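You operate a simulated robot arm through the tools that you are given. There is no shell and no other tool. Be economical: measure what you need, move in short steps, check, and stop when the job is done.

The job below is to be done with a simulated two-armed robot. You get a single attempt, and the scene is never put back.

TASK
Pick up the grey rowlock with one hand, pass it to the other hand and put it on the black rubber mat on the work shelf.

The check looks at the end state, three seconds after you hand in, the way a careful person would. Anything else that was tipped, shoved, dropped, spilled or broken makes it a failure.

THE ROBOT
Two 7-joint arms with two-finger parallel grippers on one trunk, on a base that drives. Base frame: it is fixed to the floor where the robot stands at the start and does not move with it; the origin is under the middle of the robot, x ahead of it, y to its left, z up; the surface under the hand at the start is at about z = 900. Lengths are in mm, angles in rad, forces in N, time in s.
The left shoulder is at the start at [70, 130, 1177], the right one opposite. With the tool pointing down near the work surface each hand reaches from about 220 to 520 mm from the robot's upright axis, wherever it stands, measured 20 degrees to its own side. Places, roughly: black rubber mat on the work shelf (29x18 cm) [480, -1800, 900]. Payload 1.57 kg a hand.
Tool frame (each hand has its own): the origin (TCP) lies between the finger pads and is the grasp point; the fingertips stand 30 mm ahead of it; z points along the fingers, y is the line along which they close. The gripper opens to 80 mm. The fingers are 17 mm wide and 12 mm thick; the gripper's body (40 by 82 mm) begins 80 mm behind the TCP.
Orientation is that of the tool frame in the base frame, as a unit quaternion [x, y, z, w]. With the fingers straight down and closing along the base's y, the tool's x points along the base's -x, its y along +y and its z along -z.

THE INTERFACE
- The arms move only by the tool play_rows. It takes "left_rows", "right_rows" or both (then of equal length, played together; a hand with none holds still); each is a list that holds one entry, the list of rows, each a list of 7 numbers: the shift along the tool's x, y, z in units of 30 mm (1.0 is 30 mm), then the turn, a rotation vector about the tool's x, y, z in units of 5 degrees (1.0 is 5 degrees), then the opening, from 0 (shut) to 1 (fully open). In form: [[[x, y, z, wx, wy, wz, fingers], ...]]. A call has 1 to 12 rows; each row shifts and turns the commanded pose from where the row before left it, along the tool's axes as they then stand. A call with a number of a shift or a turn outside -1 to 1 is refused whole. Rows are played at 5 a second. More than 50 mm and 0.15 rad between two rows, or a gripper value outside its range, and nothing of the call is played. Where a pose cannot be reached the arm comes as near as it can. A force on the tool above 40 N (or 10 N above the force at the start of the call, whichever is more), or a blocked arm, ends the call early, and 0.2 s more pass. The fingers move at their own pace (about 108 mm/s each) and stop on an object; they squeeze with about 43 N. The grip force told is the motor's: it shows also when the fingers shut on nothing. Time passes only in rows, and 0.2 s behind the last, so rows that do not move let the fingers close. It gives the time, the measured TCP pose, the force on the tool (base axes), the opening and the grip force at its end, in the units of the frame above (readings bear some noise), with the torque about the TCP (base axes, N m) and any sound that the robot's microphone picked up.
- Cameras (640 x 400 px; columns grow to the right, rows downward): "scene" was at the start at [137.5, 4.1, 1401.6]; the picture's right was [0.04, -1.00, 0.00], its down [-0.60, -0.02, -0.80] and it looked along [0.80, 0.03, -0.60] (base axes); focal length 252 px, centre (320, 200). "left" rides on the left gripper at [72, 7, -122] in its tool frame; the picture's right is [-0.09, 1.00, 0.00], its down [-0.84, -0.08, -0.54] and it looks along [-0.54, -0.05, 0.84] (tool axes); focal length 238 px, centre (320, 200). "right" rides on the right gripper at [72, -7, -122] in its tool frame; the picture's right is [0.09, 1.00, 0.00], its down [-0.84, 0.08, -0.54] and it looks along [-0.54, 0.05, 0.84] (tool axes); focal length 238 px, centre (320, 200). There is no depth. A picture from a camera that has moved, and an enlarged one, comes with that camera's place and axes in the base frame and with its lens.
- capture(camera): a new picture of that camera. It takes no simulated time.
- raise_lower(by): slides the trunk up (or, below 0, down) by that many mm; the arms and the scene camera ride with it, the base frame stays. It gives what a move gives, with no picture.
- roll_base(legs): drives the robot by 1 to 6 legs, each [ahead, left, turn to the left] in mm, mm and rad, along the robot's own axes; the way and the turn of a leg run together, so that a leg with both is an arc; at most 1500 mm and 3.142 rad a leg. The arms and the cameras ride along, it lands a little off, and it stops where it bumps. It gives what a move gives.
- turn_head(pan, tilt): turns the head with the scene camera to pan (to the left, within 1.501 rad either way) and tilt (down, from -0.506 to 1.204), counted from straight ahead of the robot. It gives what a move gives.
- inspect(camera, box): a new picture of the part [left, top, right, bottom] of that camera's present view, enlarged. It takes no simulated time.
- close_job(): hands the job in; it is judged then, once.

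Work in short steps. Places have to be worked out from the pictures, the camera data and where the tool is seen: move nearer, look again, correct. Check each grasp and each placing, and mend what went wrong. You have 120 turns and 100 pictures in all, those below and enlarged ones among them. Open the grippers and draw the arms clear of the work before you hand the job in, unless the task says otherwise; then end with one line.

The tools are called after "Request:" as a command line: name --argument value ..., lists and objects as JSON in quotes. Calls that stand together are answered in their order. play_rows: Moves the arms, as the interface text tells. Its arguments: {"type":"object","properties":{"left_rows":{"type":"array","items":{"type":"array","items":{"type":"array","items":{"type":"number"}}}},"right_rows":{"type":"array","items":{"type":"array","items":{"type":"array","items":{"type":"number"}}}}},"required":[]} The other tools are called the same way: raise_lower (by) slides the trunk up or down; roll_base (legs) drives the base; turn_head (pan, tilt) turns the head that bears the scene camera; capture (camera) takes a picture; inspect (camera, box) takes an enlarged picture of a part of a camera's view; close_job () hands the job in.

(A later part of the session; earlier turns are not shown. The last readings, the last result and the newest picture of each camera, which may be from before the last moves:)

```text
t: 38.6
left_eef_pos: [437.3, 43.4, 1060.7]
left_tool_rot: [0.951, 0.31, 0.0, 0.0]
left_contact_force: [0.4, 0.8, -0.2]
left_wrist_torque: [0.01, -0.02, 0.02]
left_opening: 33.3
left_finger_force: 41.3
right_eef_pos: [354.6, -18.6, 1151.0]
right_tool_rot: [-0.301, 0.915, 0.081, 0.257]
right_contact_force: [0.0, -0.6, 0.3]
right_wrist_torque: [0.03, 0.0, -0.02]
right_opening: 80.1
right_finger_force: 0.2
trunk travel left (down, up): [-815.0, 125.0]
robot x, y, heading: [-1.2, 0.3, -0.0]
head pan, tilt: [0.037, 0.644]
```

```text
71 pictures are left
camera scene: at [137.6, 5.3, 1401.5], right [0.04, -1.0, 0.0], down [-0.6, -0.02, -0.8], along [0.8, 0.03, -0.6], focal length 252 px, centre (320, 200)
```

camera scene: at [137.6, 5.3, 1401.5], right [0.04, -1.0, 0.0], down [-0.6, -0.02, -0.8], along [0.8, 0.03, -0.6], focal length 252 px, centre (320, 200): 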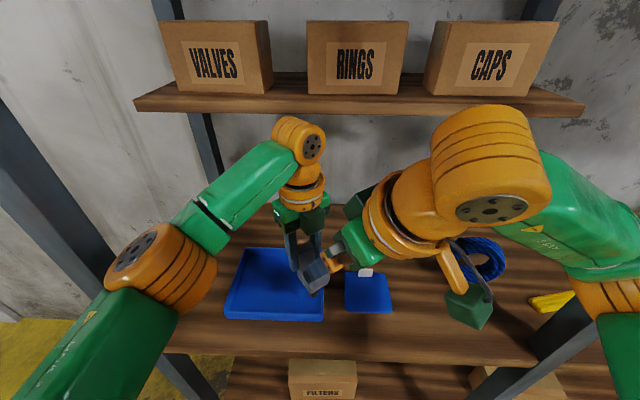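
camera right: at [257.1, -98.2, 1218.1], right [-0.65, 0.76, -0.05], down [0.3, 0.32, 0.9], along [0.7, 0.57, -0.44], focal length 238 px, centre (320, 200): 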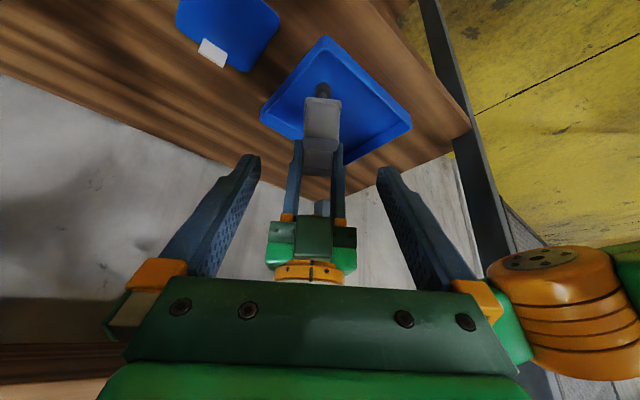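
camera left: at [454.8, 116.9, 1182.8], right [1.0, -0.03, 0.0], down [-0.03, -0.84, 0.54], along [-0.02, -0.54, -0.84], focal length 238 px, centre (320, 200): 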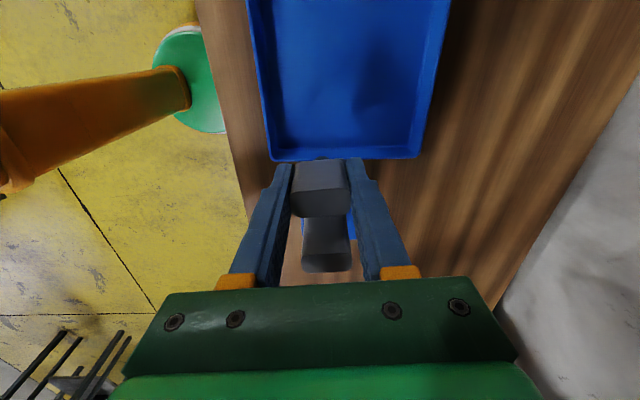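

Well aligned. I advance ~75 mm along the tool axis and check.

Request:
play_rows --right_rows '[[[0.05, 0, 0.65, 0, 0, 0, 1], [0, 0, 0.65, 0, 0, 0, 1], [0, 0, 0.65, 0, 0, 0, 1], [0, 0, 0.6, 0, 0, 0, 1]]]'

Request:
capture --camera "right"

Request:
capture --camera "scene"

```text
t: 39.6
left_eef_pos: [437.8, 42.4, 1060.9]
left_tool_rot: [0.951, 0.309, -0.001, 0.001]
left_contact_force: [0.0, 0.7, -1.1]
left_wrist_torque: [0.0, -0.06, -0.01]
left_opening: 33.2
left_finger_force: 41.9
right_eef_pos: [386.1, 2.3, 1083.8]
right_tool_rot: [-0.3, 0.915, 0.081, 0.257]
right_contact_force: [0.0, -0.1, -0.5]
right_wrist_torque: [-0.05, 0.03, 0.03]
right_opening: 80.2
right_finger_force: 0.0
trunk travel left (down, up): [-815.0, 125.0]
robot x, y, heading: [-3.3, 2.9, -0.003]
head pan, tilt: [0.037, 0.644]
```

```text
70 pictures are left
camera right: at [287.9, -76.6, 1150.2], right [-0.65, 0.76, -0.05], down [0.3, 0.32, 0.9], along [0.69, 0.57, -0.44], focal length 238 px, centre (320, 200)
```

right: 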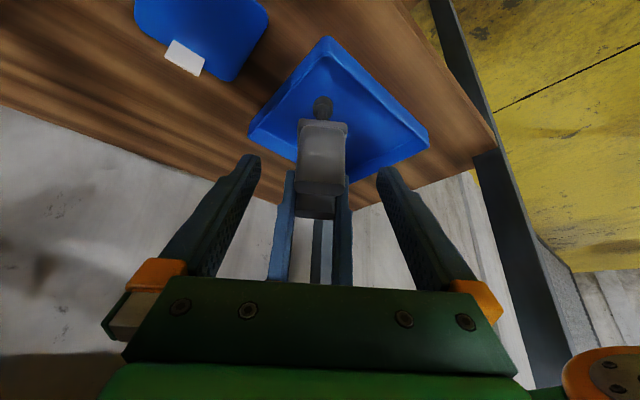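

```text
69 pictures are left
camera scene: at [138.2, 4.0, 1401.5], right [0.04, -1.0, 0.0], down [-0.6, -0.02, -0.8], along [0.8, 0.03, -0.6], focal length 252 px, centre (320, 200)
```

scene: 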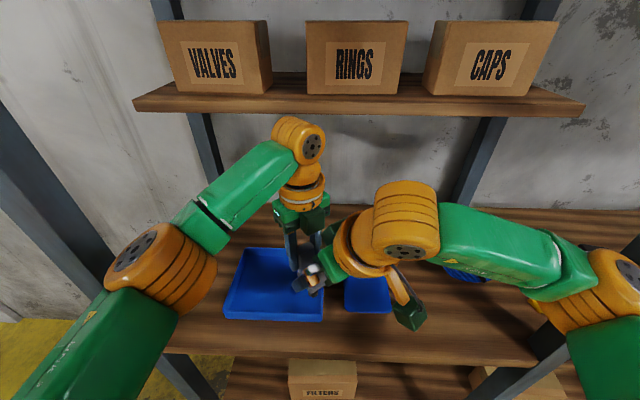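

Clear so far; ~32 mm remaining. I advance and check before closing.

Request:
play_rows --right_rows '[[[0, 0.03, 0.35, 0, 0, 0, 1], [0, 0.02, 0.35, 0, 0, 0, 1], [0, 0, 0.35, 0, 0, 0, 1]]]'

Request:
capture --camera "right"

Request:
inspect --camera "scene" --box '[260, 180, 420, 300]'

```text
t: 40.4
left_eef_pos: [438.1, 41.5, 1060.3]
left_tool_rot: [0.951, 0.309, 0.0, 0.001]
left_contact_force: [-0.7, -0.6, -1.0]
left_wrist_torque: [0.08, -0.01, -0.01]
left_opening: 33.4
left_finger_force: 41.2
right_eef_pos: [395.2, 13.3, 1056.8]
right_tool_rot: [-0.301, 0.915, 0.081, 0.257]
right_contact_force: [-0.5, 0.3, -0.3]
right_wrist_torque: [0.0, 0.03, 0.02]
right_opening: 79.8
right_finger_force: 0.0
trunk travel left (down, up): [-815.0, 125.0]
robot x, y, heading: [-0.7, -2.0, -0.003]
head pan, tilt: [0.037, 0.644]
```

```text
68 pictures are left
camera right: at [297.9, -66.3, 1123.4], right [-0.65, 0.76, -0.05], down [0.3, 0.32, 0.9], along [0.7, 0.57, -0.44], focal length 238 px, centre (320, 200)
```

right: 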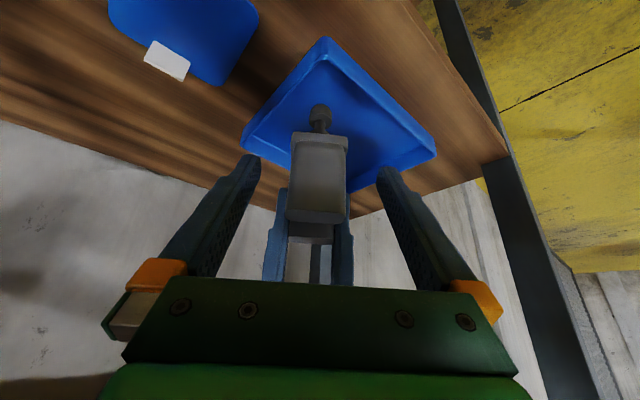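

```text
3.33 times, centred on (340, 240) of scene
camera zoom: at [138.0, 4.0, 1401.5], right [0.04, -1.0, 0.0], down [-0.6, -0.02, -0.8], along [0.8, 0.03, -0.6], focal length 841 px, centre (253, 67)
```

zoom: 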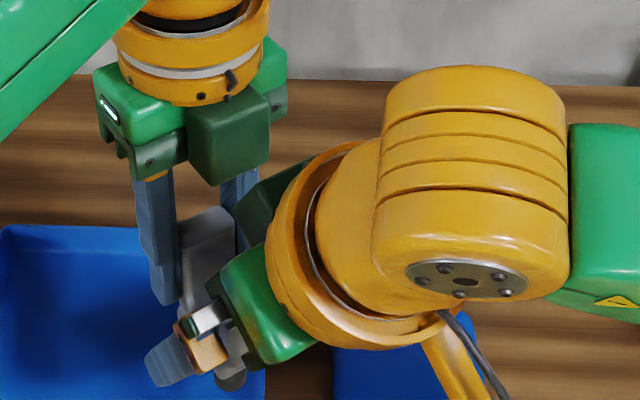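

The horn sits between the right fingers. I close the right gripper while the left still holds.

Request:
play_rows --right_rows '[[[0, 0, 0, 0, 0, 0, 0.6], [0, 0, 0, 0, 0, 0, 0.45], [0, 0, 0, 0, 0, 0, 0.3], [0, 0, 0, 0, 0, 0, 0], [0, 0, 0, 0, 0, 0, 0], [0, 0, 0, 0, 0, 0, 0]]]'

Request:
capture --camera "right"

```text
t: 41.8
left_eef_pos: [437.3, 42.7, 1060.9]
left_tool_rot: [0.951, 0.31, -0.001, -0.001]
left_contact_force: [-14.8, 16.8, 2.6]
left_wrist_torque: [-0.38, 0.13, -0.7]
left_opening: 33.5
left_finger_force: 41.2
right_eef_pos: [395.0, 13.0, 1056.3]
right_tool_rot: [-0.3, 0.915, 0.081, 0.258]
right_contact_force: [16.0, -17.1, -2.4]
right_wrist_torque: [0.37, 0.07, -0.57]
right_opening: 33.4
right_finger_force: 41.7
trunk travel left (down, up): [-815.0, 125.0]
robot x, y, heading: [0.9, -1.2, 0.005]
head pan, tilt: [0.037, 0.644]
```

```text
66 pictures are left
camera right: at [297.9, -66.7, 1123.5], right [-0.65, 0.76, -0.05], down [0.3, 0.32, 0.9], along [0.7, 0.57, -0.44], focal length 238 px, centre (320, 200)
```

right: 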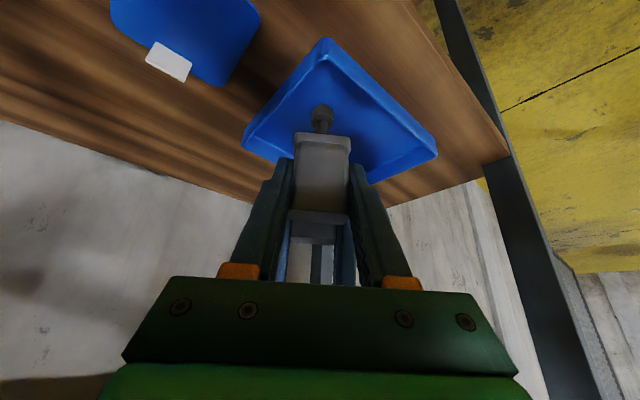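

Right holds at 33.4 mm with a small lateral misfit. I open the left gripper now.

Request:
play_rows --left_rows '[[[0, 0, 0, 0, 0, 0, 0.45], [0, 0, 0, 0, 0, 0, 0.7], [0, 0, 0, 0, 0, 0, 1], [0, 0, 0, 0, 0, 0, 1]]]'

Request:
capture --camera "right"

```text
t: 42.8
left_eef_pos: [438.4, 42.2, 1061.2]
left_tool_rot: [0.951, 0.309, 0.001, 0.0]
left_contact_force: [-0.1, 0.6, 0.4]
left_wrist_torque: [0.01, 0.0, -0.03]
left_opening: 79.9
left_finger_force: 0.0
right_eef_pos: [395.0, 12.7, 1056.4]
right_tool_rot: [-0.301, 0.915, 0.081, 0.257]
right_contact_force: [0.0, 0.2, 0.3]
right_wrist_torque: [0.0, 0.01, 0.01]
right_opening: 33.2
right_finger_force: 41.3
trunk travel left (down, up): [-815.0, 125.0]
robot x, y, heading: [-0.5, -2.4, -0.002]
head pan, tilt: [0.037, 0.644]
```

```text
65 pictures are left
camera right: at [297.6, -66.3, 1123.6], right [-0.65, 0.76, -0.05], down [0.3, 0.32, 0.9], along [0.7, 0.57, -0.44], focal length 238 px, centre (320, 200)
```

right: 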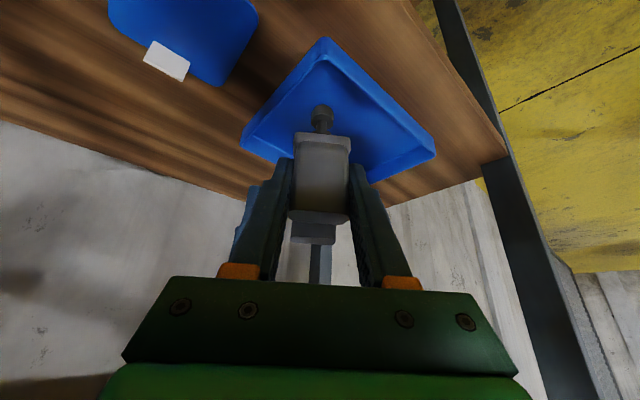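

Right holds alone. Left withdraws upward.

Request:
play_rows --left_rows '[[[0, 0, -0.5, 0, 0, 0, 1], [0, 0, -0.5, 0, 0, 0, 1], [0, 0, -0.5, 0, 0, 0, 1], [0, 0, -0.5, 0, 0, 0, 1]]]'

Request:
capture --camera "scene"

```text
t: 43.8
left_eef_pos: [437.8, 41.5, 1119.3]
left_tool_rot: [0.951, 0.31, 0.0, -0.001]
left_contact_force: [-0.6, -0.6, 0.2]
left_wrist_torque: [0.03, 0.0, -0.02]
left_opening: 80.2
left_finger_force: 0.0
right_eef_pos: [393.1, 11.9, 1057.0]
right_tool_rot: [-0.3, 0.915, 0.081, 0.258]
right_contact_force: [-0.8, 0.2, 0.3]
right_wrist_torque: [0.03, 0.02, -0.03]
right_opening: 33.3
right_finger_force: 41.3
trunk travel left (down, up): [-815.0, 125.0]
robot x, y, heading: [-0.4, 0.7, -0.003]
head pan, tilt: [0.037, 0.644]
```

```text
64 pictures are left
camera scene: at [137.1, 3.0, 1401.6], right [0.04, -1.0, 0.0], down [-0.6, -0.02, -0.8], along [0.8, 0.03, -0.6], focal length 252 px, centre (320, 200)
```

scene: 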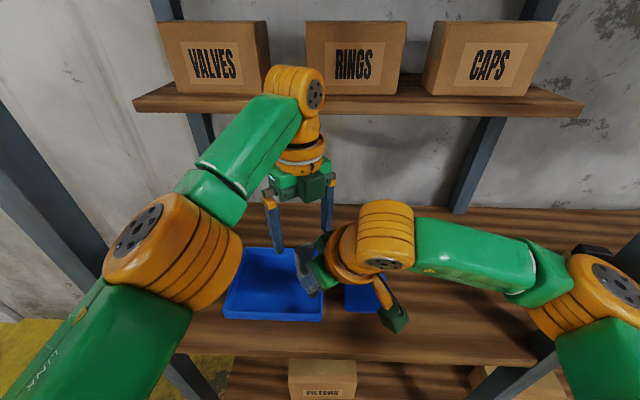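

Handover done. I draw the left away to the left-back, away from the rowlock.

Request:
play_rows --left_rows '[[[0, -0.75, 0, 0, 0, -1, 1], [0, -0.75, 0, 0, 0, -1, 1], [0, -0.75, 0, 0, 0, -1, 1], [0, -0.75, 0, 0, 0, -1, 1], [0, 0, 0, 0, 0, -1, 1], [0, 0, 0, 0, 0, -1, 1], [0, 0, 0, 0, 0, -1, 1], [0, 0, 0, 0, 0, -1, 1], [0, 0, 0, 0, 0, -1, 1], [0, 0, 0, 0, 0, -1, 1], [0, 0, 0, 0, 0, -1, 1], [0, 0, 0, 0, 0, -1, 1]]]'

Request:
play_rows --left_rows '[[[0, 0, 0, 0, 0, -1, 1], [0, 0, 0, 0, 0, -1, 1], [0, 0, 0, 0, 0, -1, 1], [0, 0, 0, 0, 0, -1, 1], [0, 0, 0, 0, 0, -1, 1], [0, 0, 0, 0, 0, -1, 1], [0, 0, 0, 0, 0, -1, 1], [0, 0, 0, 0, 0, -1, 1], [0, 0, 0, 0, 0, -1, 1], [0, 0, 0, 0, 0, -1, 1], [0, 0, 0, 0, 0, -1, 1], [0, 0, 0, 0, 0, -1, 1]]]'

Request:
raise_lower --by 60

Request:
capture --camera "scene"

```text
t: 46.4
left_eef_pos: [375.7, 105.3, 1121.8]
left_tool_rot: [0.669, 0.744, 0.0, 0.001]
left_contact_force: [-0.3, -0.3, 0.9]
left_wrist_torque: [0.01, -0.01, -0.01]
left_opening: 79.8
left_finger_force: 0.1
right_eef_pos: [395.2, 12.5, 1056.5]
right_tool_rot: [-0.301, 0.915, 0.081, 0.257]
right_contact_force: [-0.3, 1.0, 0.5]
right_wrist_torque: [-0.03, 0.05, -0.01]
right_opening: 33.5
right_finger_force: 41.4
trunk travel left (down, up): [-815.0, 125.0]
robot x, y, heading: [-3.0, -1.5, 0.001]
head pan, tilt: [0.037, 0.644]
```

```text
t: 49.0
left_eef_pos: [377.2, 106.8, 1121.9]
left_tool_rot: [0.206, 0.979, -0.001, 0.001]
left_contact_force: [0.7, 0.6, -0.2]
left_wrist_torque: [-0.02, -0.01, 0.02]
left_opening: 79.8
left_finger_force: 0.1
right_eef_pos: [394.3, 13.2, 1057.4]
right_tool_rot: [-0.301, 0.915, 0.082, 0.256]
right_contact_force: [-0.6, -0.6, 0.3]
right_wrist_torque: [-0.03, 0.04, 0.0]
right_opening: 33.3
right_finger_force: 40.9
trunk travel left (down, up): [-815.0, 125.0]
robot x, y, heading: [1.9, -1.0, 0.006]
head pan, tilt: [0.037, 0.644]
```

```text
t: 50.0
left_eef_pos: [375.4, 106.3, 1181.2]
left_tool_rot: [0.207, 0.978, 0.0, 0.0]
left_contact_force: [0.1, -0.4, -0.3]
left_wrist_torque: [-0.02, 0.0, 0.01]
left_opening: 79.9
left_finger_force: 0.1
right_eef_pos: [395.4, 13.1, 1116.3]
right_tool_rot: [-0.301, 0.915, 0.081, 0.257]
right_contact_force: [0.8, -0.3, -1.7]
right_wrist_torque: [-0.05, 0.05, 0.02]
right_opening: 33.6
right_finger_force: 41.7
trunk travel left (down, up): [-875.0, 65.0]
robot x, y, heading: [2.5, -1.1, -0.006]
head pan, tilt: [0.037, 0.644]
```

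```text
63 pictures are left
camera scene: at [138.0, 4.1, 1461.6], right [0.04, -1.0, 0.0], down [-0.6, -0.02, -0.8], along [0.8, 0.03, -0.6], focal length 252 px, centre (320, 200)
```

scene: 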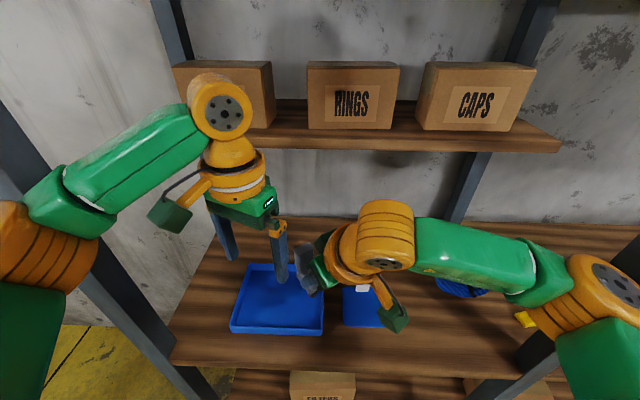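

Now I look to the right, along the way to the mat, before driving.

Request:
turn_head --pan -1.2 --tilt 0.45

Request:
capture --camera "scene"

Request:
turn_head --pan 1.3 --tilt 0.6

Request:
capture --camera "scene"

```text
t: 51.4
left_eef_pos: [376.1, 106.5, 1181.5]
left_tool_rot: [0.207, 0.978, 0.0, 0.0]
left_contact_force: [0.1, 0.7, -0.7]
left_wrist_torque: [0.01, -0.04, 0.01]
left_opening: 79.8
left_finger_force: 0.0
right_eef_pos: [395.2, 12.7, 1117.2]
right_tool_rot: [-0.3, 0.915, 0.082, 0.257]
right_contact_force: [-0.3, 1.1, -1.3]
right_wrist_torque: [-0.01, 0.02, -0.01]
right_opening: 33.6
right_finger_force: 41.8
trunk travel left (down, up): [-875.0, 65.0]
robot x, y, heading: [-1.2, 1.8, 0.001]
head pan, tilt: [-1.201, 0.45]
```

```text
62 pictures are left
camera scene: at [84.3, -84.8, 1478.9], right [-0.93, -0.36, 0.0], down [-0.16, 0.41, -0.9], along [0.33, -0.84, -0.44], focal length 252 px, centre (320, 200)
```

scene: 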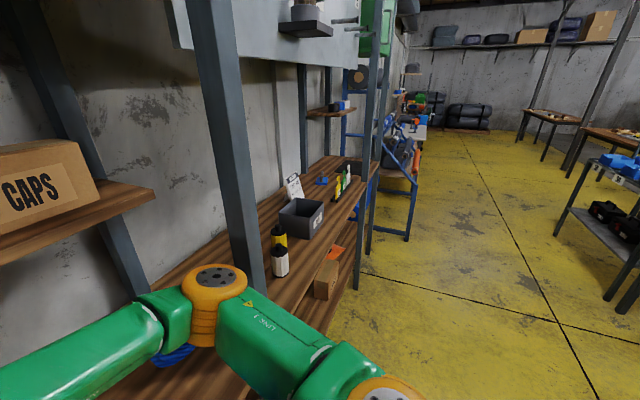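

```text
t: 53.7
left_eef_pos: [375.9, 104.6, 1180.9]
left_tool_rot: [0.207, 0.978, 0.0, 0.0]
left_contact_force: [-0.2, 1.2, -0.7]
left_wrist_torque: [0.01, 0.02, 0.02]
left_opening: 80.1
left_finger_force: 0.1
right_eef_pos: [394.6, 13.0, 1116.6]
right_tool_rot: [-0.3, 0.915, 0.081, 0.258]
right_contact_force: [-0.1, -0.3, -0.9]
right_wrist_torque: [-0.01, 0.01, 0.0]
right_opening: 33.4
right_finger_force: 41.5
trunk travel left (down, up): [-875.0, 65.0]
robot x, y, heading: [1.0, 0.1, -0.003]
head pan, tilt: [1.3, 0.6]
```

```text
61 pictures are left
camera scene: at [74.5, 86.0, 1465.4], right [0.96, -0.27, 0.0], down [-0.15, -0.54, -0.82], along [0.22, 0.8, -0.57], focal length 252 px, centre (320, 200)
```

scene: 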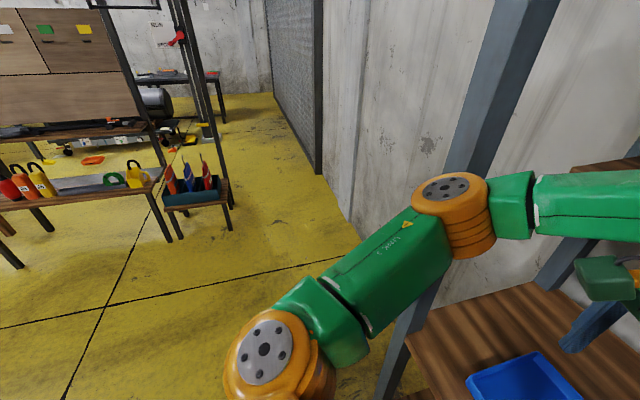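

The aisle to the right is clear. I back off 320 mm, look straight ahead, then go right partway.

Request:
roll_base --legs '[[-320, 0, 0]]'

Request:
turn_head --pan -1.0 --tilt 0.5

Request:
capture --camera "scene"

```text
t: 55.8
left_eef_pos: [60.3, 107.7, 1179.9]
left_tool_rot: [0.205, 0.979, -0.001, -0.001]
left_contact_force: [0.0, 0.7, 0.2]
left_wrist_torque: [-0.01, 0.0, 0.02]
left_opening: 80.1
left_finger_force: 0.1
right_eef_pos: [77.4, 14.2, 1116.6]
right_tool_rot: [-0.302, 0.914, 0.082, 0.257]
right_contact_force: [0.7, -0.3, -2.1]
right_wrist_torque: [-0.07, 0.05, 0.0]
right_opening: 33.5
right_finger_force: 41.2
trunk travel left (down, up): [-875.0, 65.0]
robot x, y, heading: [-317.3, -0.8, 0.006]
head pan, tilt: [1.3, 0.6]
```

```text
t: 58.0
left_eef_pos: [56.6, 107.2, 1182.1]
left_tool_rot: [0.205, 0.979, 0.0, 0.0]
left_contact_force: [-0.1, -0.2, 0.2]
left_wrist_torque: [-0.02, 0.01, -0.01]
left_opening: 80.0
left_finger_force: 0.2
right_eef_pos: [75.1, 14.8, 1117.4]
right_tool_rot: [-0.302, 0.914, 0.081, 0.257]
right_contact_force: [-0.6, -0.2, -1.1]
right_wrist_torque: [-0.03, 0.04, -0.02]
right_opening: 33.2
right_finger_force: 41.2
trunk travel left (down, up): [-875.0, 65.0]
robot x, y, heading: [-322.1, -0.2, 0.002]
head pan, tilt: [-1.0, 0.499]
```

```text
60 pictures are left
camera scene: at [-219.3, -76.0, 1474.4], right [-0.84, -0.54, 0.0], down [-0.26, 0.4, -0.88], along [0.48, -0.74, -0.48], focal length 252 px, centre (320, 200)
```

scene: 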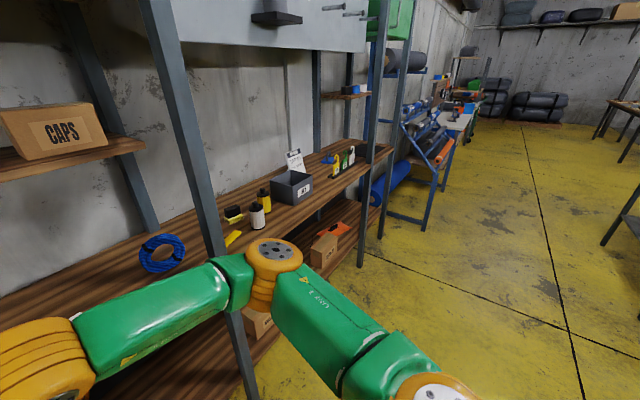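

The shelf continues right to about y=−1600..−1800. I drive right 1200 mm and look again.

Request:
roll_base --legs '[[0, -1200, 0]]'

Request:
turn_head --pan -0.6 --tilt 0.5

Request:
capture --camera "scene"

```text
t: 64.0
left_eef_pos: [59.9, -1071.2, 1180.5]
left_tool_rot: [0.206, 0.979, 0.0, 0.0]
left_contact_force: [0.6, -0.1, -0.7]
left_wrist_torque: [0.0, -0.01, 0.02]
left_opening: 79.9
left_finger_force: 0.1
right_eef_pos: [78.0, -1165.1, 1116.9]
right_tool_rot: [-0.302, 0.914, 0.082, 0.257]
right_contact_force: [0.1, 0.6, -1.9]
right_wrist_torque: [-0.03, -0.01, -0.02]
right_opening: 33.4
right_finger_force: 41.3
trunk travel left (down, up): [-875.0, 65.0]
robot x, y, heading: [-315.5, -1177.2, 0.004]
head pan, tilt: [-1.0, 0.499]
```

```text
t: 64.8
left_eef_pos: [59.8, -1071.5, 1180.7]
left_tool_rot: [0.206, 0.979, 0.0, 0.0]
left_contact_force: [0.7, 0.4, 0.7]
left_wrist_torque: [0.0, -0.03, -0.01]
left_opening: 79.8
left_finger_force: 0.1
right_eef_pos: [77.2, -1165.3, 1117.1]
right_tool_rot: [-0.301, 0.915, 0.081, 0.257]
right_contact_force: [-0.3, -0.2, -0.4]
right_wrist_torque: [-0.02, 0.01, -0.02]
right_opening: 33.5
right_finger_force: 41.6
trunk travel left (down, up): [-875.0, 65.0]
robot x, y, heading: [-315.6, -1182.0, -0.001]
head pan, tilt: [-0.6, 0.499]
```

```text
59 pictures are left
camera scene: at [-190.2, -1229.8, 1474.4], right [-0.56, -0.83, 0.0], down [-0.4, 0.27, -0.88], along [0.73, -0.49, -0.48], focal length 252 px, centre (320, 200)
```

scene: 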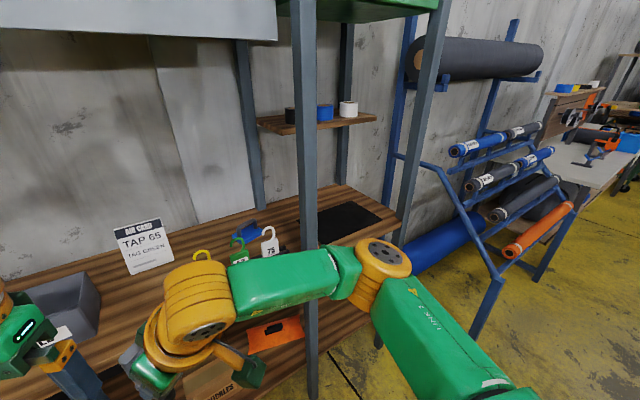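

The black mat is visible behind a post, centred near (468,−1796). I retract the left hand closer to the body, then drive right ~500 mm more for a frontal view.

Request:
play_rows --left_rows '[[[0.5, 0, 0, 0, 0, -0.8, 1], [0.5, 0, 0, 0, 0, -0.8, 1], [0.5, 0, 0, 0, 0, -0.8, 1], [0.5, 0, 0, 0, 0, -0.8, 1], [0.5, 0, 0, 0, 0, -0.8, 1], [0.5, 0, 0, 0, 0, -0.7, 1]]]'

Request:
roll_base --legs '[[0, -520, 0]]'

Request:
turn_head --pan -0.2 --tilt 0.5

Request:
capture --camera "scene"

```text
t: 66.2
left_eef_pos: [-25.8, -1049.5, 1181.0]
left_tool_rot: [0.002, 1.0, 0.0, -0.001]
left_contact_force: [1.3, -0.5, 0.8]
left_wrist_torque: [0.0, -0.04, 0.0]
left_opening: 80.0
left_finger_force: 0.0
right_eef_pos: [77.7, -1165.9, 1116.9]
right_tool_rot: [-0.301, 0.914, 0.082, 0.258]
right_contact_force: [-0.8, 0.4, -1.4]
right_wrist_torque: [-0.01, -0.01, 0.0]
right_opening: 33.5
right_finger_force: 41.3
trunk travel left (down, up): [-875.0, 65.0]
robot x, y, heading: [-319.2, -1178.1, 0.002]
head pan, tilt: [-0.6, 0.499]
```

```text
t: 69.2
left_eef_pos: [-23.5, -1552.9, 1181.1]
left_tool_rot: [0.006, 1.0, 0.0, 0.0]
left_contact_force: [-0.2, 0.1, -0.4]
left_wrist_torque: [0.0, -0.01, -0.02]
left_opening: 79.8
left_finger_force: 0.1
right_eef_pos: [79.3, -1668.7, 1116.8]
right_tool_rot: [-0.3, 0.915, 0.08, 0.257]
right_contact_force: [-0.2, -0.2, -1.3]
right_wrist_torque: [-0.03, 0.05, -0.01]
right_opening: 33.4
right_finger_force: 41.1
trunk travel left (down, up): [-875.0, 65.0]
robot x, y, heading: [-314.2, -1683.9, -0.001]
head pan, tilt: [-0.6, 0.499]
```

```text
t: 70.1
left_eef_pos: [-23.6, -1555.7, 1180.7]
left_tool_rot: [0.005, 1.0, 0.0, 0.0]
left_contact_force: [1.0, -0.8, 0.2]
left_wrist_torque: [-0.01, -0.03, 0.02]
left_opening: 79.9
left_finger_force: 0.2
right_eef_pos: [77.7, -1671.4, 1117.1]
right_tool_rot: [-0.3, 0.915, 0.082, 0.257]
right_contact_force: [0.0, 0.0, -1.2]
right_wrist_torque: [-0.03, 0.0, 0.01]
right_opening: 33.6
right_finger_force: 41.4
trunk travel left (down, up): [-875.0, 65.0]
robot x, y, heading: [-316.8, -1682.4, 0.004]
head pan, tilt: [-0.201, 0.499]
```

```text
58 pictures are left
camera scene: at [-176.3, -1701.3, 1474.4], right [-0.2, -0.98, 0.0], down [-0.47, 0.1, -0.88], along [0.86, -0.18, -0.48], focal length 252 px, centre (320, 200)
```

scene: 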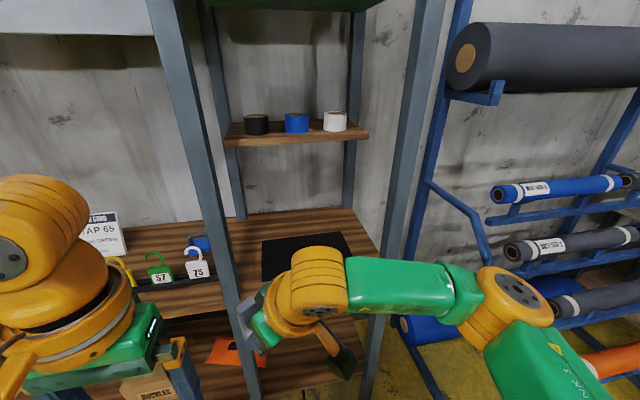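

Posts of this bay stand at about (361,−1555) and (361,−2060); the mat spans x 388–585, y −1646…−1947. While still in free space I extend the right hand by (+115,−118) to its placing reach and check the elbow.

Request:
play_rows --right_rows '[[[-0.08, -0.68, 0.054, 0, 0, 0, 0], [-0.08, -0.68, 0.054, 0, 0, 0, 0], [-0.08, -0.68, 0.054, 0, 0, 0, 0], [-0.08, -0.68, 0.054, 0, 0, 0, 0], [-0.08, -0.68, 0.054, 0, 0, 0, 0], [-0.08, -0.68, 0.054, 0, 0, 0, 0], [-0.08, -0.68, 0.054, 0, 0, 0, 0], [-0.08, -0.68, 0.054, 0, 0, 0, 0]]]'

Request:
turn_head --pan -0.5 --tilt 0.6

Request:
capture --camera "scene"

```text
t: 71.9
left_eef_pos: [-25.7, -1555.6, 1181.9]
left_tool_rot: [0.005, 1.0, 0.0, 0.0]
left_contact_force: [-0.3, -0.6, 0.2]
left_wrist_torque: [-0.03, 0.0, 0.01]
left_opening: 80.2
left_finger_force: 0.0
right_eef_pos: [192.9, -1789.9, 1116.9]
right_tool_rot: [-0.298, 0.915, 0.082, 0.257]
right_contact_force: [0.2, 0.3, -1.7]
right_wrist_torque: [0.04, 0.02, -0.04]
right_opening: 33.5
right_finger_force: 40.9
trunk travel left (down, up): [-875.0, 65.0]
robot x, y, heading: [-316.4, -1683.2, 0.001]
head pan, tilt: [-0.201, 0.499]
```

```text
t: 72.7
left_eef_pos: [-24.1, -1556.4, 1181.3]
left_tool_rot: [0.006, 1.0, 0.0, 0.0]
left_contact_force: [0.6, 0.1, -0.1]
left_wrist_torque: [-0.01, 0.01, 0.0]
left_opening: 80.1
left_finger_force: 0.0
right_eef_pos: [193.2, -1788.2, 1116.7]
right_tool_rot: [-0.299, 0.915, 0.081, 0.257]
right_contact_force: [-0.2, 0.5, -0.9]
right_wrist_torque: [-0.06, 0.0, 0.0]
right_opening: 33.7
right_finger_force: 41.8
trunk travel left (down, up): [-875.0, 65.0]
robot x, y, heading: [-315.4, -1681.6, -0.003]
head pan, tilt: [-0.499, 0.6]
```

```text
57 pictures are left
camera scene: at [-187.8, -1725.1, 1465.4], right [-0.48, -0.88, 0.0], down [-0.5, 0.27, -0.83], along [0.72, -0.4, -0.57], focal length 252 px, centre (320, 200)
```

scene: 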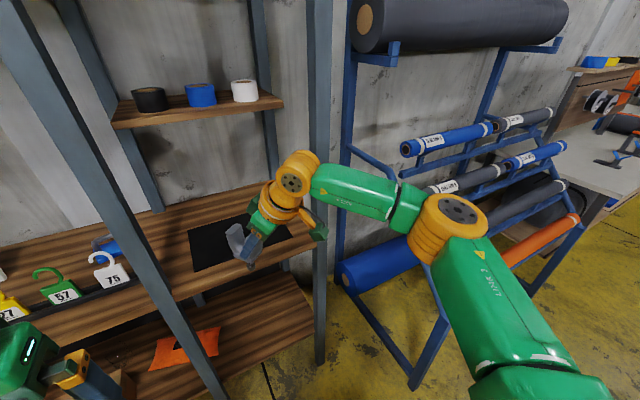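

Elbow stays in front of the posts. I drive forward 150 mm first and check.

Request:
roll_base --legs '[[150, 0, 0]]'

Request:
capture --camera "scene"

Request:
capture --camera "right"

```text
t: 74.0
left_eef_pos: [117.8, -1555.6, 1183.4]
left_tool_rot: [0.005, 1.0, 0.0, 0.001]
left_contact_force: [-0.2, 0.2, 0.4]
left_wrist_torque: [-0.02, -0.02, 0.01]
left_opening: 80.1
left_finger_force: 0.1
right_eef_pos: [335.2, -1789.5, 1118.2]
right_tool_rot: [-0.299, 0.915, 0.08, 0.26]
right_contact_force: [-0.8, 0.1, -1.3]
right_wrist_torque: [-0.01, 0.01, 0.01]
right_opening: 33.2
right_finger_force: 41.3
trunk travel left (down, up): [-875.0, 65.0]
robot x, y, heading: [-171.7, -1683.7, -0.001]
head pan, tilt: [-0.499, 0.6]
```

```text
56 pictures are left
camera scene: at [-46.3, -1725.5, 1465.8], right [-0.48, -0.88, 0.0], down [-0.49, 0.27, -0.83], along [0.72, -0.4, -0.56], focal length 252 px, centre (320, 200)
```

scene: 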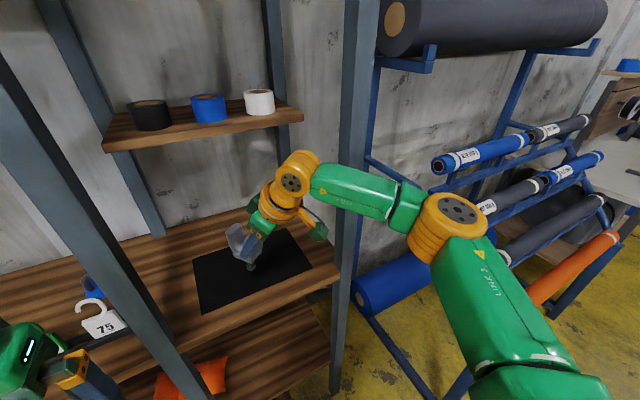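

```text
55 pictures are left
camera right: at [238.1, -1868.3, 1184.5], right [-0.65, 0.76, -0.06], down [0.3, 0.32, 0.9], along [0.7, 0.57, -0.44], focal length 238 px, centre (320, 200)
```

right: 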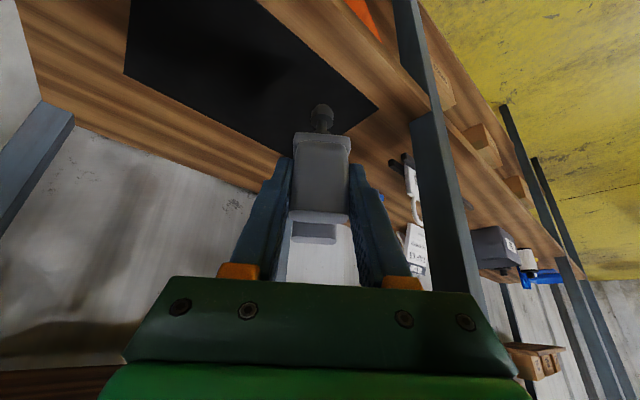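

Clear on both sides. I go forward another 115 mm.

Request:
roll_base --legs '[[115, 0, 0]]'

Request:
capture --camera "scene"

Request:
capture --camera "right"

```text
t: 75.2
left_eef_pos: [230.5, -1556.0, 1183.8]
left_tool_rot: [0.006, 1.0, 0.0, 0.002]
left_contact_force: [0.2, -0.5, 0.3]
left_wrist_torque: [0.0, 0.0, -0.02]
left_opening: 79.7
left_finger_force: 0.1
right_eef_pos: [447.8, -1791.0, 1118.1]
right_tool_rot: [-0.298, 0.915, 0.079, 0.26]
right_contact_force: [-0.4, 0.1, -0.6]
right_wrist_torque: [-0.04, 0.01, -0.03]
right_opening: 33.3
right_finger_force: 41.0
trunk travel left (down, up): [-875.0, 65.0]
robot x, y, heading: [-57.6, -1683.0, -0.007]
head pan, tilt: [-0.499, 0.6]
```

```text
54 pictures are left
camera scene: at [65.4, -1726.0, 1466.0], right [-0.48, -0.88, 0.0], down [-0.49, 0.27, -0.83], along [0.72, -0.4, -0.56], focal length 252 px, centre (320, 200)
```

scene: 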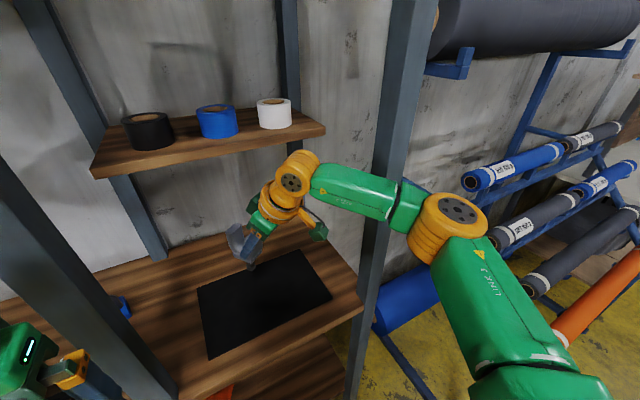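

```text
53 pictures are left
camera right: at [350.0, -1869.3, 1185.1], right [-0.65, 0.76, -0.06], down [0.3, 0.32, 0.9], along [0.7, 0.57, -0.43], focal length 238 px, centre (320, 200)
```

right: 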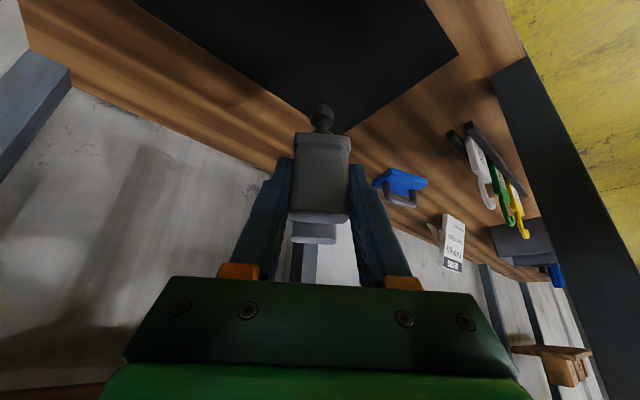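

Pin should be over ≈(467,−1777), well inside the mat. I lower the trunk 105 mm, leaving ~15–18 mm.

Request:
raise_lower --by -60

Request:
raise_lower --by -45

Request:
capture --camera "scene"

Request:
capture --camera "right"

```text
t: 76.2
left_eef_pos: [235.9, -1557.2, 1121.8]
left_tool_rot: [0.007, 1.0, 0.0, -0.001]
left_contact_force: [-0.2, 0.3, -0.3]
left_wrist_torque: [-0.01, -0.02, -0.03]
left_opening: 80.2
left_finger_force: 0.1
right_eef_pos: [452.4, -1790.9, 1056.1]
right_tool_rot: [-0.299, 0.915, 0.081, 0.257]
right_contact_force: [0.6, 0.1, -2.3]
right_wrist_torque: [0.01, -0.01, -0.04]
right_opening: 33.7
right_finger_force: 41.2
trunk travel left (down, up): [-815.0, 125.0]
robot x, y, heading: [-53.6, -1682.6, -0.005]
head pan, tilt: [-0.499, 0.6]
```

```text
t: 77.1
left_eef_pos: [235.3, -1556.2, 1075.2]
left_tool_rot: [0.006, 1.0, -0.001, 0.0]
left_contact_force: [-0.6, -0.2, 0.3]
left_wrist_torque: [-0.01, -0.04, -0.02]
left_opening: 79.8
left_finger_force: 0.0
right_eef_pos: [452.4, -1789.2, 1011.3]
right_tool_rot: [-0.298, 0.916, 0.081, 0.257]
right_contact_force: [-0.4, 0.4, -0.9]
right_wrist_torque: [-0.01, -0.02, 0.01]
right_opening: 33.6
right_finger_force: 40.8
trunk travel left (down, up): [-770.0, 170.0]
robot x, y, heading: [-57.9, -1684.7, -0.008]
head pan, tilt: [-0.499, 0.6]
```

```text
52 pictures are left
camera scene: at [71.3, -1726.1, 1360.3], right [-0.48, -0.88, 0.0], down [-0.49, 0.27, -0.82], along [0.72, -0.4, -0.57], focal length 252 px, centre (320, 200)
```

scene: 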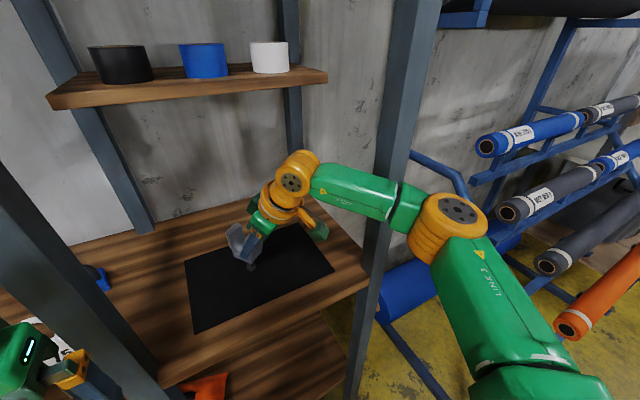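

```text
51 pictures are left
camera right: at [354.6, -1869.3, 1078.2], right [-0.65, 0.76, -0.05], down [0.3, 0.32, 0.9], along [0.7, 0.57, -0.44], focal length 238 px, centre (320, 200)
```

right: 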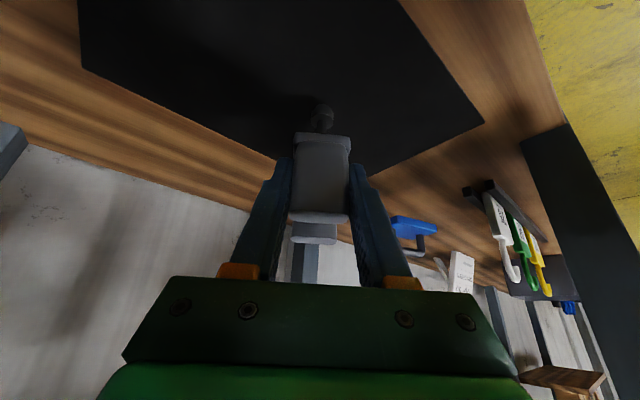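

About 15 mm to go. I lower vertically in 3 mm steps with force watch.

Request:
play_rows --right_rows '[[[0.052, 0, 0.085, 0, 0, 0, 0], [0.052, 0, 0.085, 0, 0, 0, 0], [0.052, 0, 0.085, 0, 0, 0, 0], [0, 0, 0, 0, 0, 0, 0]]]'

Request:
inspect --camera "scene" --box '[190, 200, 310, 300]'

```text
t: 78.1
left_eef_pos: [235.2, -1556.6, 1076.1]
left_tool_rot: [0.005, 1.0, 0.0, 0.0]
left_contact_force: [0.2, -0.7, -0.1]
left_wrist_torque: [-0.01, 0.02, 0.0]
left_opening: 80.1
left_finger_force: 0.1
right_eef_pos: [451.3, -1790.4, 1003.3]
right_tool_rot: [-0.298, 0.915, 0.081, 0.258]
right_contact_force: [0.2, 0.5, -1.8]
right_wrist_torque: [-0.01, 0.05, 0.01]
right_opening: 33.4
right_finger_force: 41.0
trunk travel left (down, up): [-770.0, 170.0]
robot x, y, heading: [-56.8, -1685.7, -0.004]
head pan, tilt: [-0.499, 0.6]
```

```text
4.00 times, centred on (250, 250) of scene
camera zoom: at [71.7, -1726.1, 1360.3], right [-0.48, -0.88, 0.0], down [-0.5, 0.27, -0.82], along [0.72, -0.4, -0.57], focal length 1009 px, centre (600, 0)
```

zoom: 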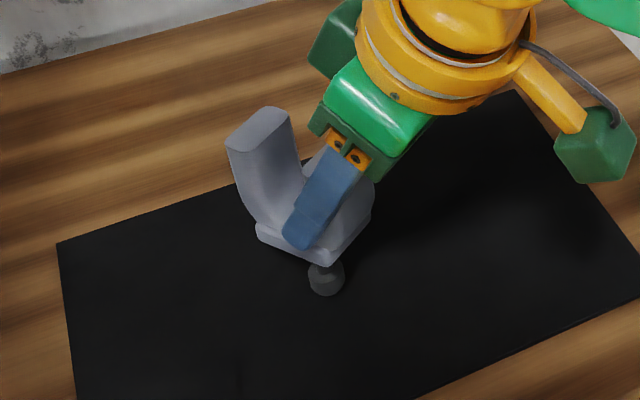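

Near contact. Continue in 1.5 mm steps.

Request:
play_rows --right_rows '[[[0.026, 0, 0.043, 0, 0, 0, 0], [0.026, 0, 0.043, 0, 0, 0, 0], [0.026, 0, 0.043, 0, 0, 0, 0], [0, 0, 0, 0, 0, 0, 0]]]'

```text
t: 79.1
left_eef_pos: [236.1, -1557.5, 1076.4]
left_tool_rot: [0.006, 1.0, 0.0, 0.001]
left_contact_force: [0.2, 0.8, -0.5]
left_wrist_torque: [-0.01, 0.01, 0.0]
left_opening: 79.9
left_finger_force: 0.1
right_eef_pos: [452.6, -1791.5, 998.0]
right_tool_rot: [-0.299, 0.915, 0.081, 0.257]
right_contact_force: [0.3, -1.0, -0.6]
right_wrist_torque: [-0.02, 0.02, 0.02]
right_opening: 33.4
right_finger_force: 41.5
trunk travel left (down, up): [-770.0, 170.0]
robot x, y, heading: [-56.5, -1683.3, -0.007]
head pan, tilt: [-0.499, 0.6]
```

Request:
play_rows --right_rows '[[[0.018, 0, 0.029, 0, 0, 0, 0], [0.018, 0, 0.029, 0, 0, 0, 0], [0, 0, 0, 0, 0, 0, 0]]]'

```text
t: 79.9
left_eef_pos: [234.4, -1556.7, 1075.4]
left_tool_rot: [0.006, 1.0, 0.001, 0.0]
left_contact_force: [-0.7, 0.7, -0.3]
left_wrist_torque: [-0.02, 0.01, -0.01]
left_opening: 80.1
left_finger_force: 0.1
right_eef_pos: [451.9, -1791.6, 996.1]
right_tool_rot: [-0.298, 0.915, 0.081, 0.258]
right_contact_force: [1.6, -1.0, 4.3]
right_wrist_torque: [-0.02, -0.2, -0.06]
right_opening: 33.4
right_finger_force: 40.9
trunk travel left (down, up): [-770.0, 170.0]
robot x, y, heading: [-57.0, -1685.4, -0.008]
head pan, tilt: [-0.499, 0.6]
```

Contact felt (Fz ≈ +5 N). I check uprightness before releasing.

Request:
inspect --camera "scene" --box '[190, 200, 310, 300]'

Request:
inspect --camera "right" --box '[250, 80, 400, 260]'

```text
4.00 times, centred on (250, 250) of scene
camera zoom: at [70.7, -1726.5, 1360.5], right [-0.48, -0.88, 0.0], down [-0.49, 0.27, -0.83], along [0.72, -0.4, -0.56], focal length 1009 px, centre (600, 0)
```

zoom: 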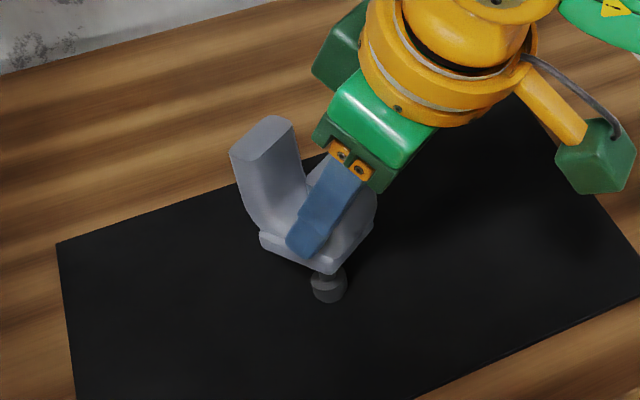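

```text
2.22 times, centred on (325, 170) of right
camera zoom: at [354.4, -1870.2, 1062.3], right [-0.65, 0.76, -0.05], down [0.3, 0.32, 0.9], along [0.7, 0.57, -0.44], focal length 530 px, centre (309, 267)
```

zoom: 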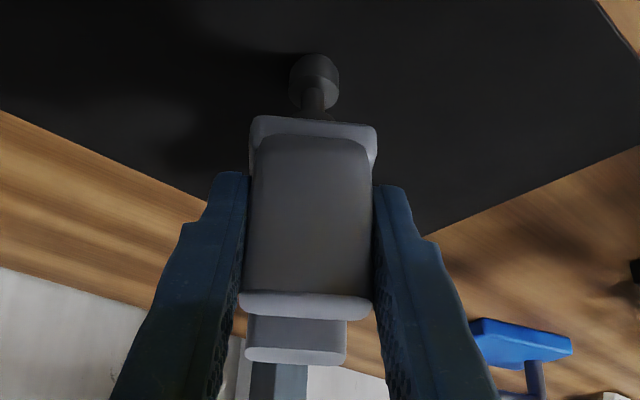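

It looks upright and centred on its foot. I release slowly.

Request:
play_rows --right_rows '[[[0, 0, 0, 0, 0, 0, 0.42], [0, 0, 0, 0, 0, 0, 0.44], [0, 0, 0, 0, 0, 0, 0.46], [0, 0, 0, 0, 0, 0, 0.5], [0, 0, 0, 0, 0, 0, 0.6], [0, 0, 0, 0, 0, 0, 0.8], [0, 0, 0, 0, 0, 0, 1], [0, 0, 0, 0, 0, 0, 1]]]'

Request:
inspect --camera "scene" --box '[190, 200, 310, 300]'

Request:
capture --camera "right"

```text
t: 81.7
left_eef_pos: [235.6, -1556.7, 1076.1]
left_tool_rot: [0.006, 1.0, 0.001, 0.0]
left_contact_force: [-0.4, -0.8, -0.3]
left_wrist_torque: [-0.01, 0.01, 0.01]
left_opening: 79.6
left_finger_force: 0.1
right_eef_pos: [451.5, -1790.5, 995.9]
right_tool_rot: [-0.298, 0.916, 0.081, 0.258]
right_contact_force: [-0.4, -0.1, -0.4]
right_wrist_torque: [-0.01, -0.02, 0.02]
right_opening: 80.3
right_finger_force: 0.1
trunk travel left (down, up): [-770.0, 170.0]
robot x, y, heading: [-57.6, -1684.6, -0.007]
head pan, tilt: [-0.499, 0.6]
```

```text
4.00 times, centred on (250, 250) of scene
camera zoom: at [71.3, -1726.0, 1360.4], right [-0.48, -0.88, 0.0], down [-0.49, 0.27, -0.82], along [0.72, -0.4, -0.57], focal length 1009 px, centre (600, 0)
```

zoom: 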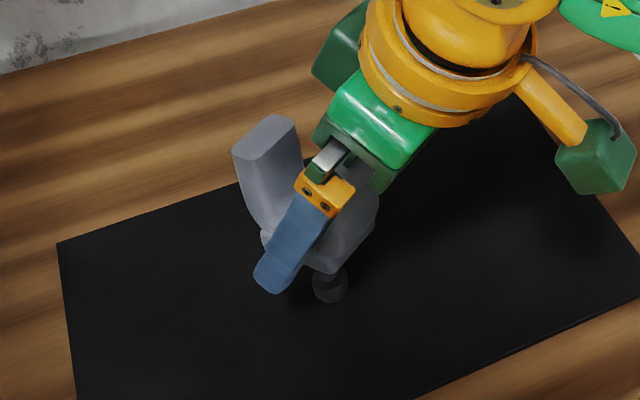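

```text
46 pictures are left
camera right: at [354.7, -1869.8, 1061.9], right [-0.65, 0.76, -0.05], down [0.3, 0.32, 0.9], along [0.7, 0.57, -0.44], focal length 238 px, centre (320, 200)
```

right: 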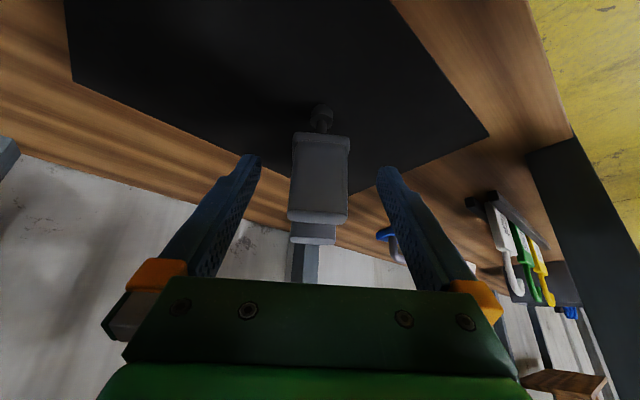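

It stands freely on the mat. I withdraw the right hand along its own axis.

Request:
play_rows --right_rows '[[[0, 0, -0.3, 0, 0, 0, 1], [0, 0, -0.5, 0, 0, 0, 1], [0, 0, -0.6, 0, 0, 0, 1], [0, 0, -0.6, 0, 0, 0, 1], [0, 0, -0.6, 0, 0, 0, 1], [0, 0, -0.6, 0, 0, 0, 1]]]'

Request:
inspect --camera "scene" --box '[170, 160, 330, 300]'

Request:
capture --camera "right"

```text
t: 83.1
left_eef_pos: [234.8, -1556.3, 1076.5]
left_tool_rot: [0.006, 1.0, -0.001, 0.0]
left_contact_force: [-0.6, -0.3, 0.6]
left_wrist_torque: [-0.02, -0.02, -0.01]
left_opening: 80.0
left_finger_force: 0.0
right_eef_pos: [412.3, -1818.2, 1079.3]
right_tool_rot: [-0.298, 0.915, 0.081, 0.258]
right_contact_force: [0.0, 0.5, 0.7]
right_wrist_torque: [-0.02, -0.01, 0.0]
right_opening: 80.1
right_finger_force: 0.1
trunk travel left (down, up): [-770.0, 170.0]
robot x, y, heading: [-53.9, -1683.7, -0.0]
head pan, tilt: [-0.499, 0.6]
```

```text
2.86 times, centred on (250, 230) of scene
camera zoom: at [70.8, -1726.1, 1360.4], right [-0.48, -0.88, 0.0], down [-0.49, 0.27, -0.83], along [0.72, -0.4, -0.56], focal length 721 px, centre (520, 114)
```

zoom: 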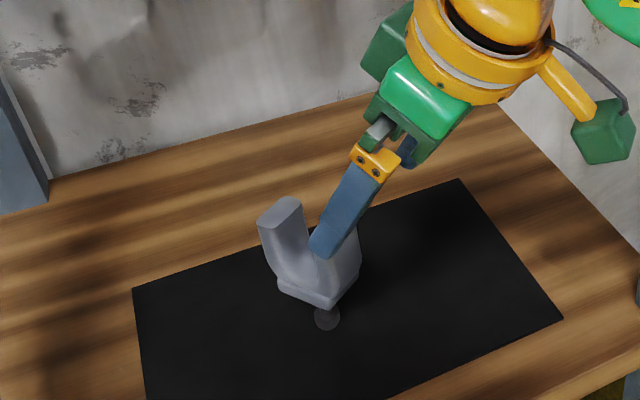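

```text
44 pictures are left
camera right: at [314.1, -1897.2, 1146.2], right [-0.65, 0.76, -0.05], down [0.3, 0.32, 0.9], along [0.7, 0.57, -0.44], focal length 238 px, centre (320, 200)
```

right: 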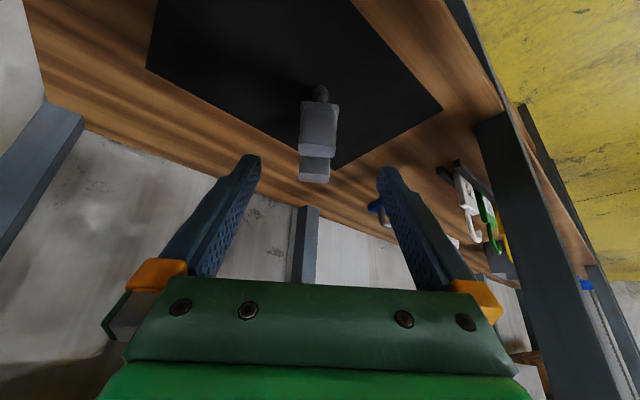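

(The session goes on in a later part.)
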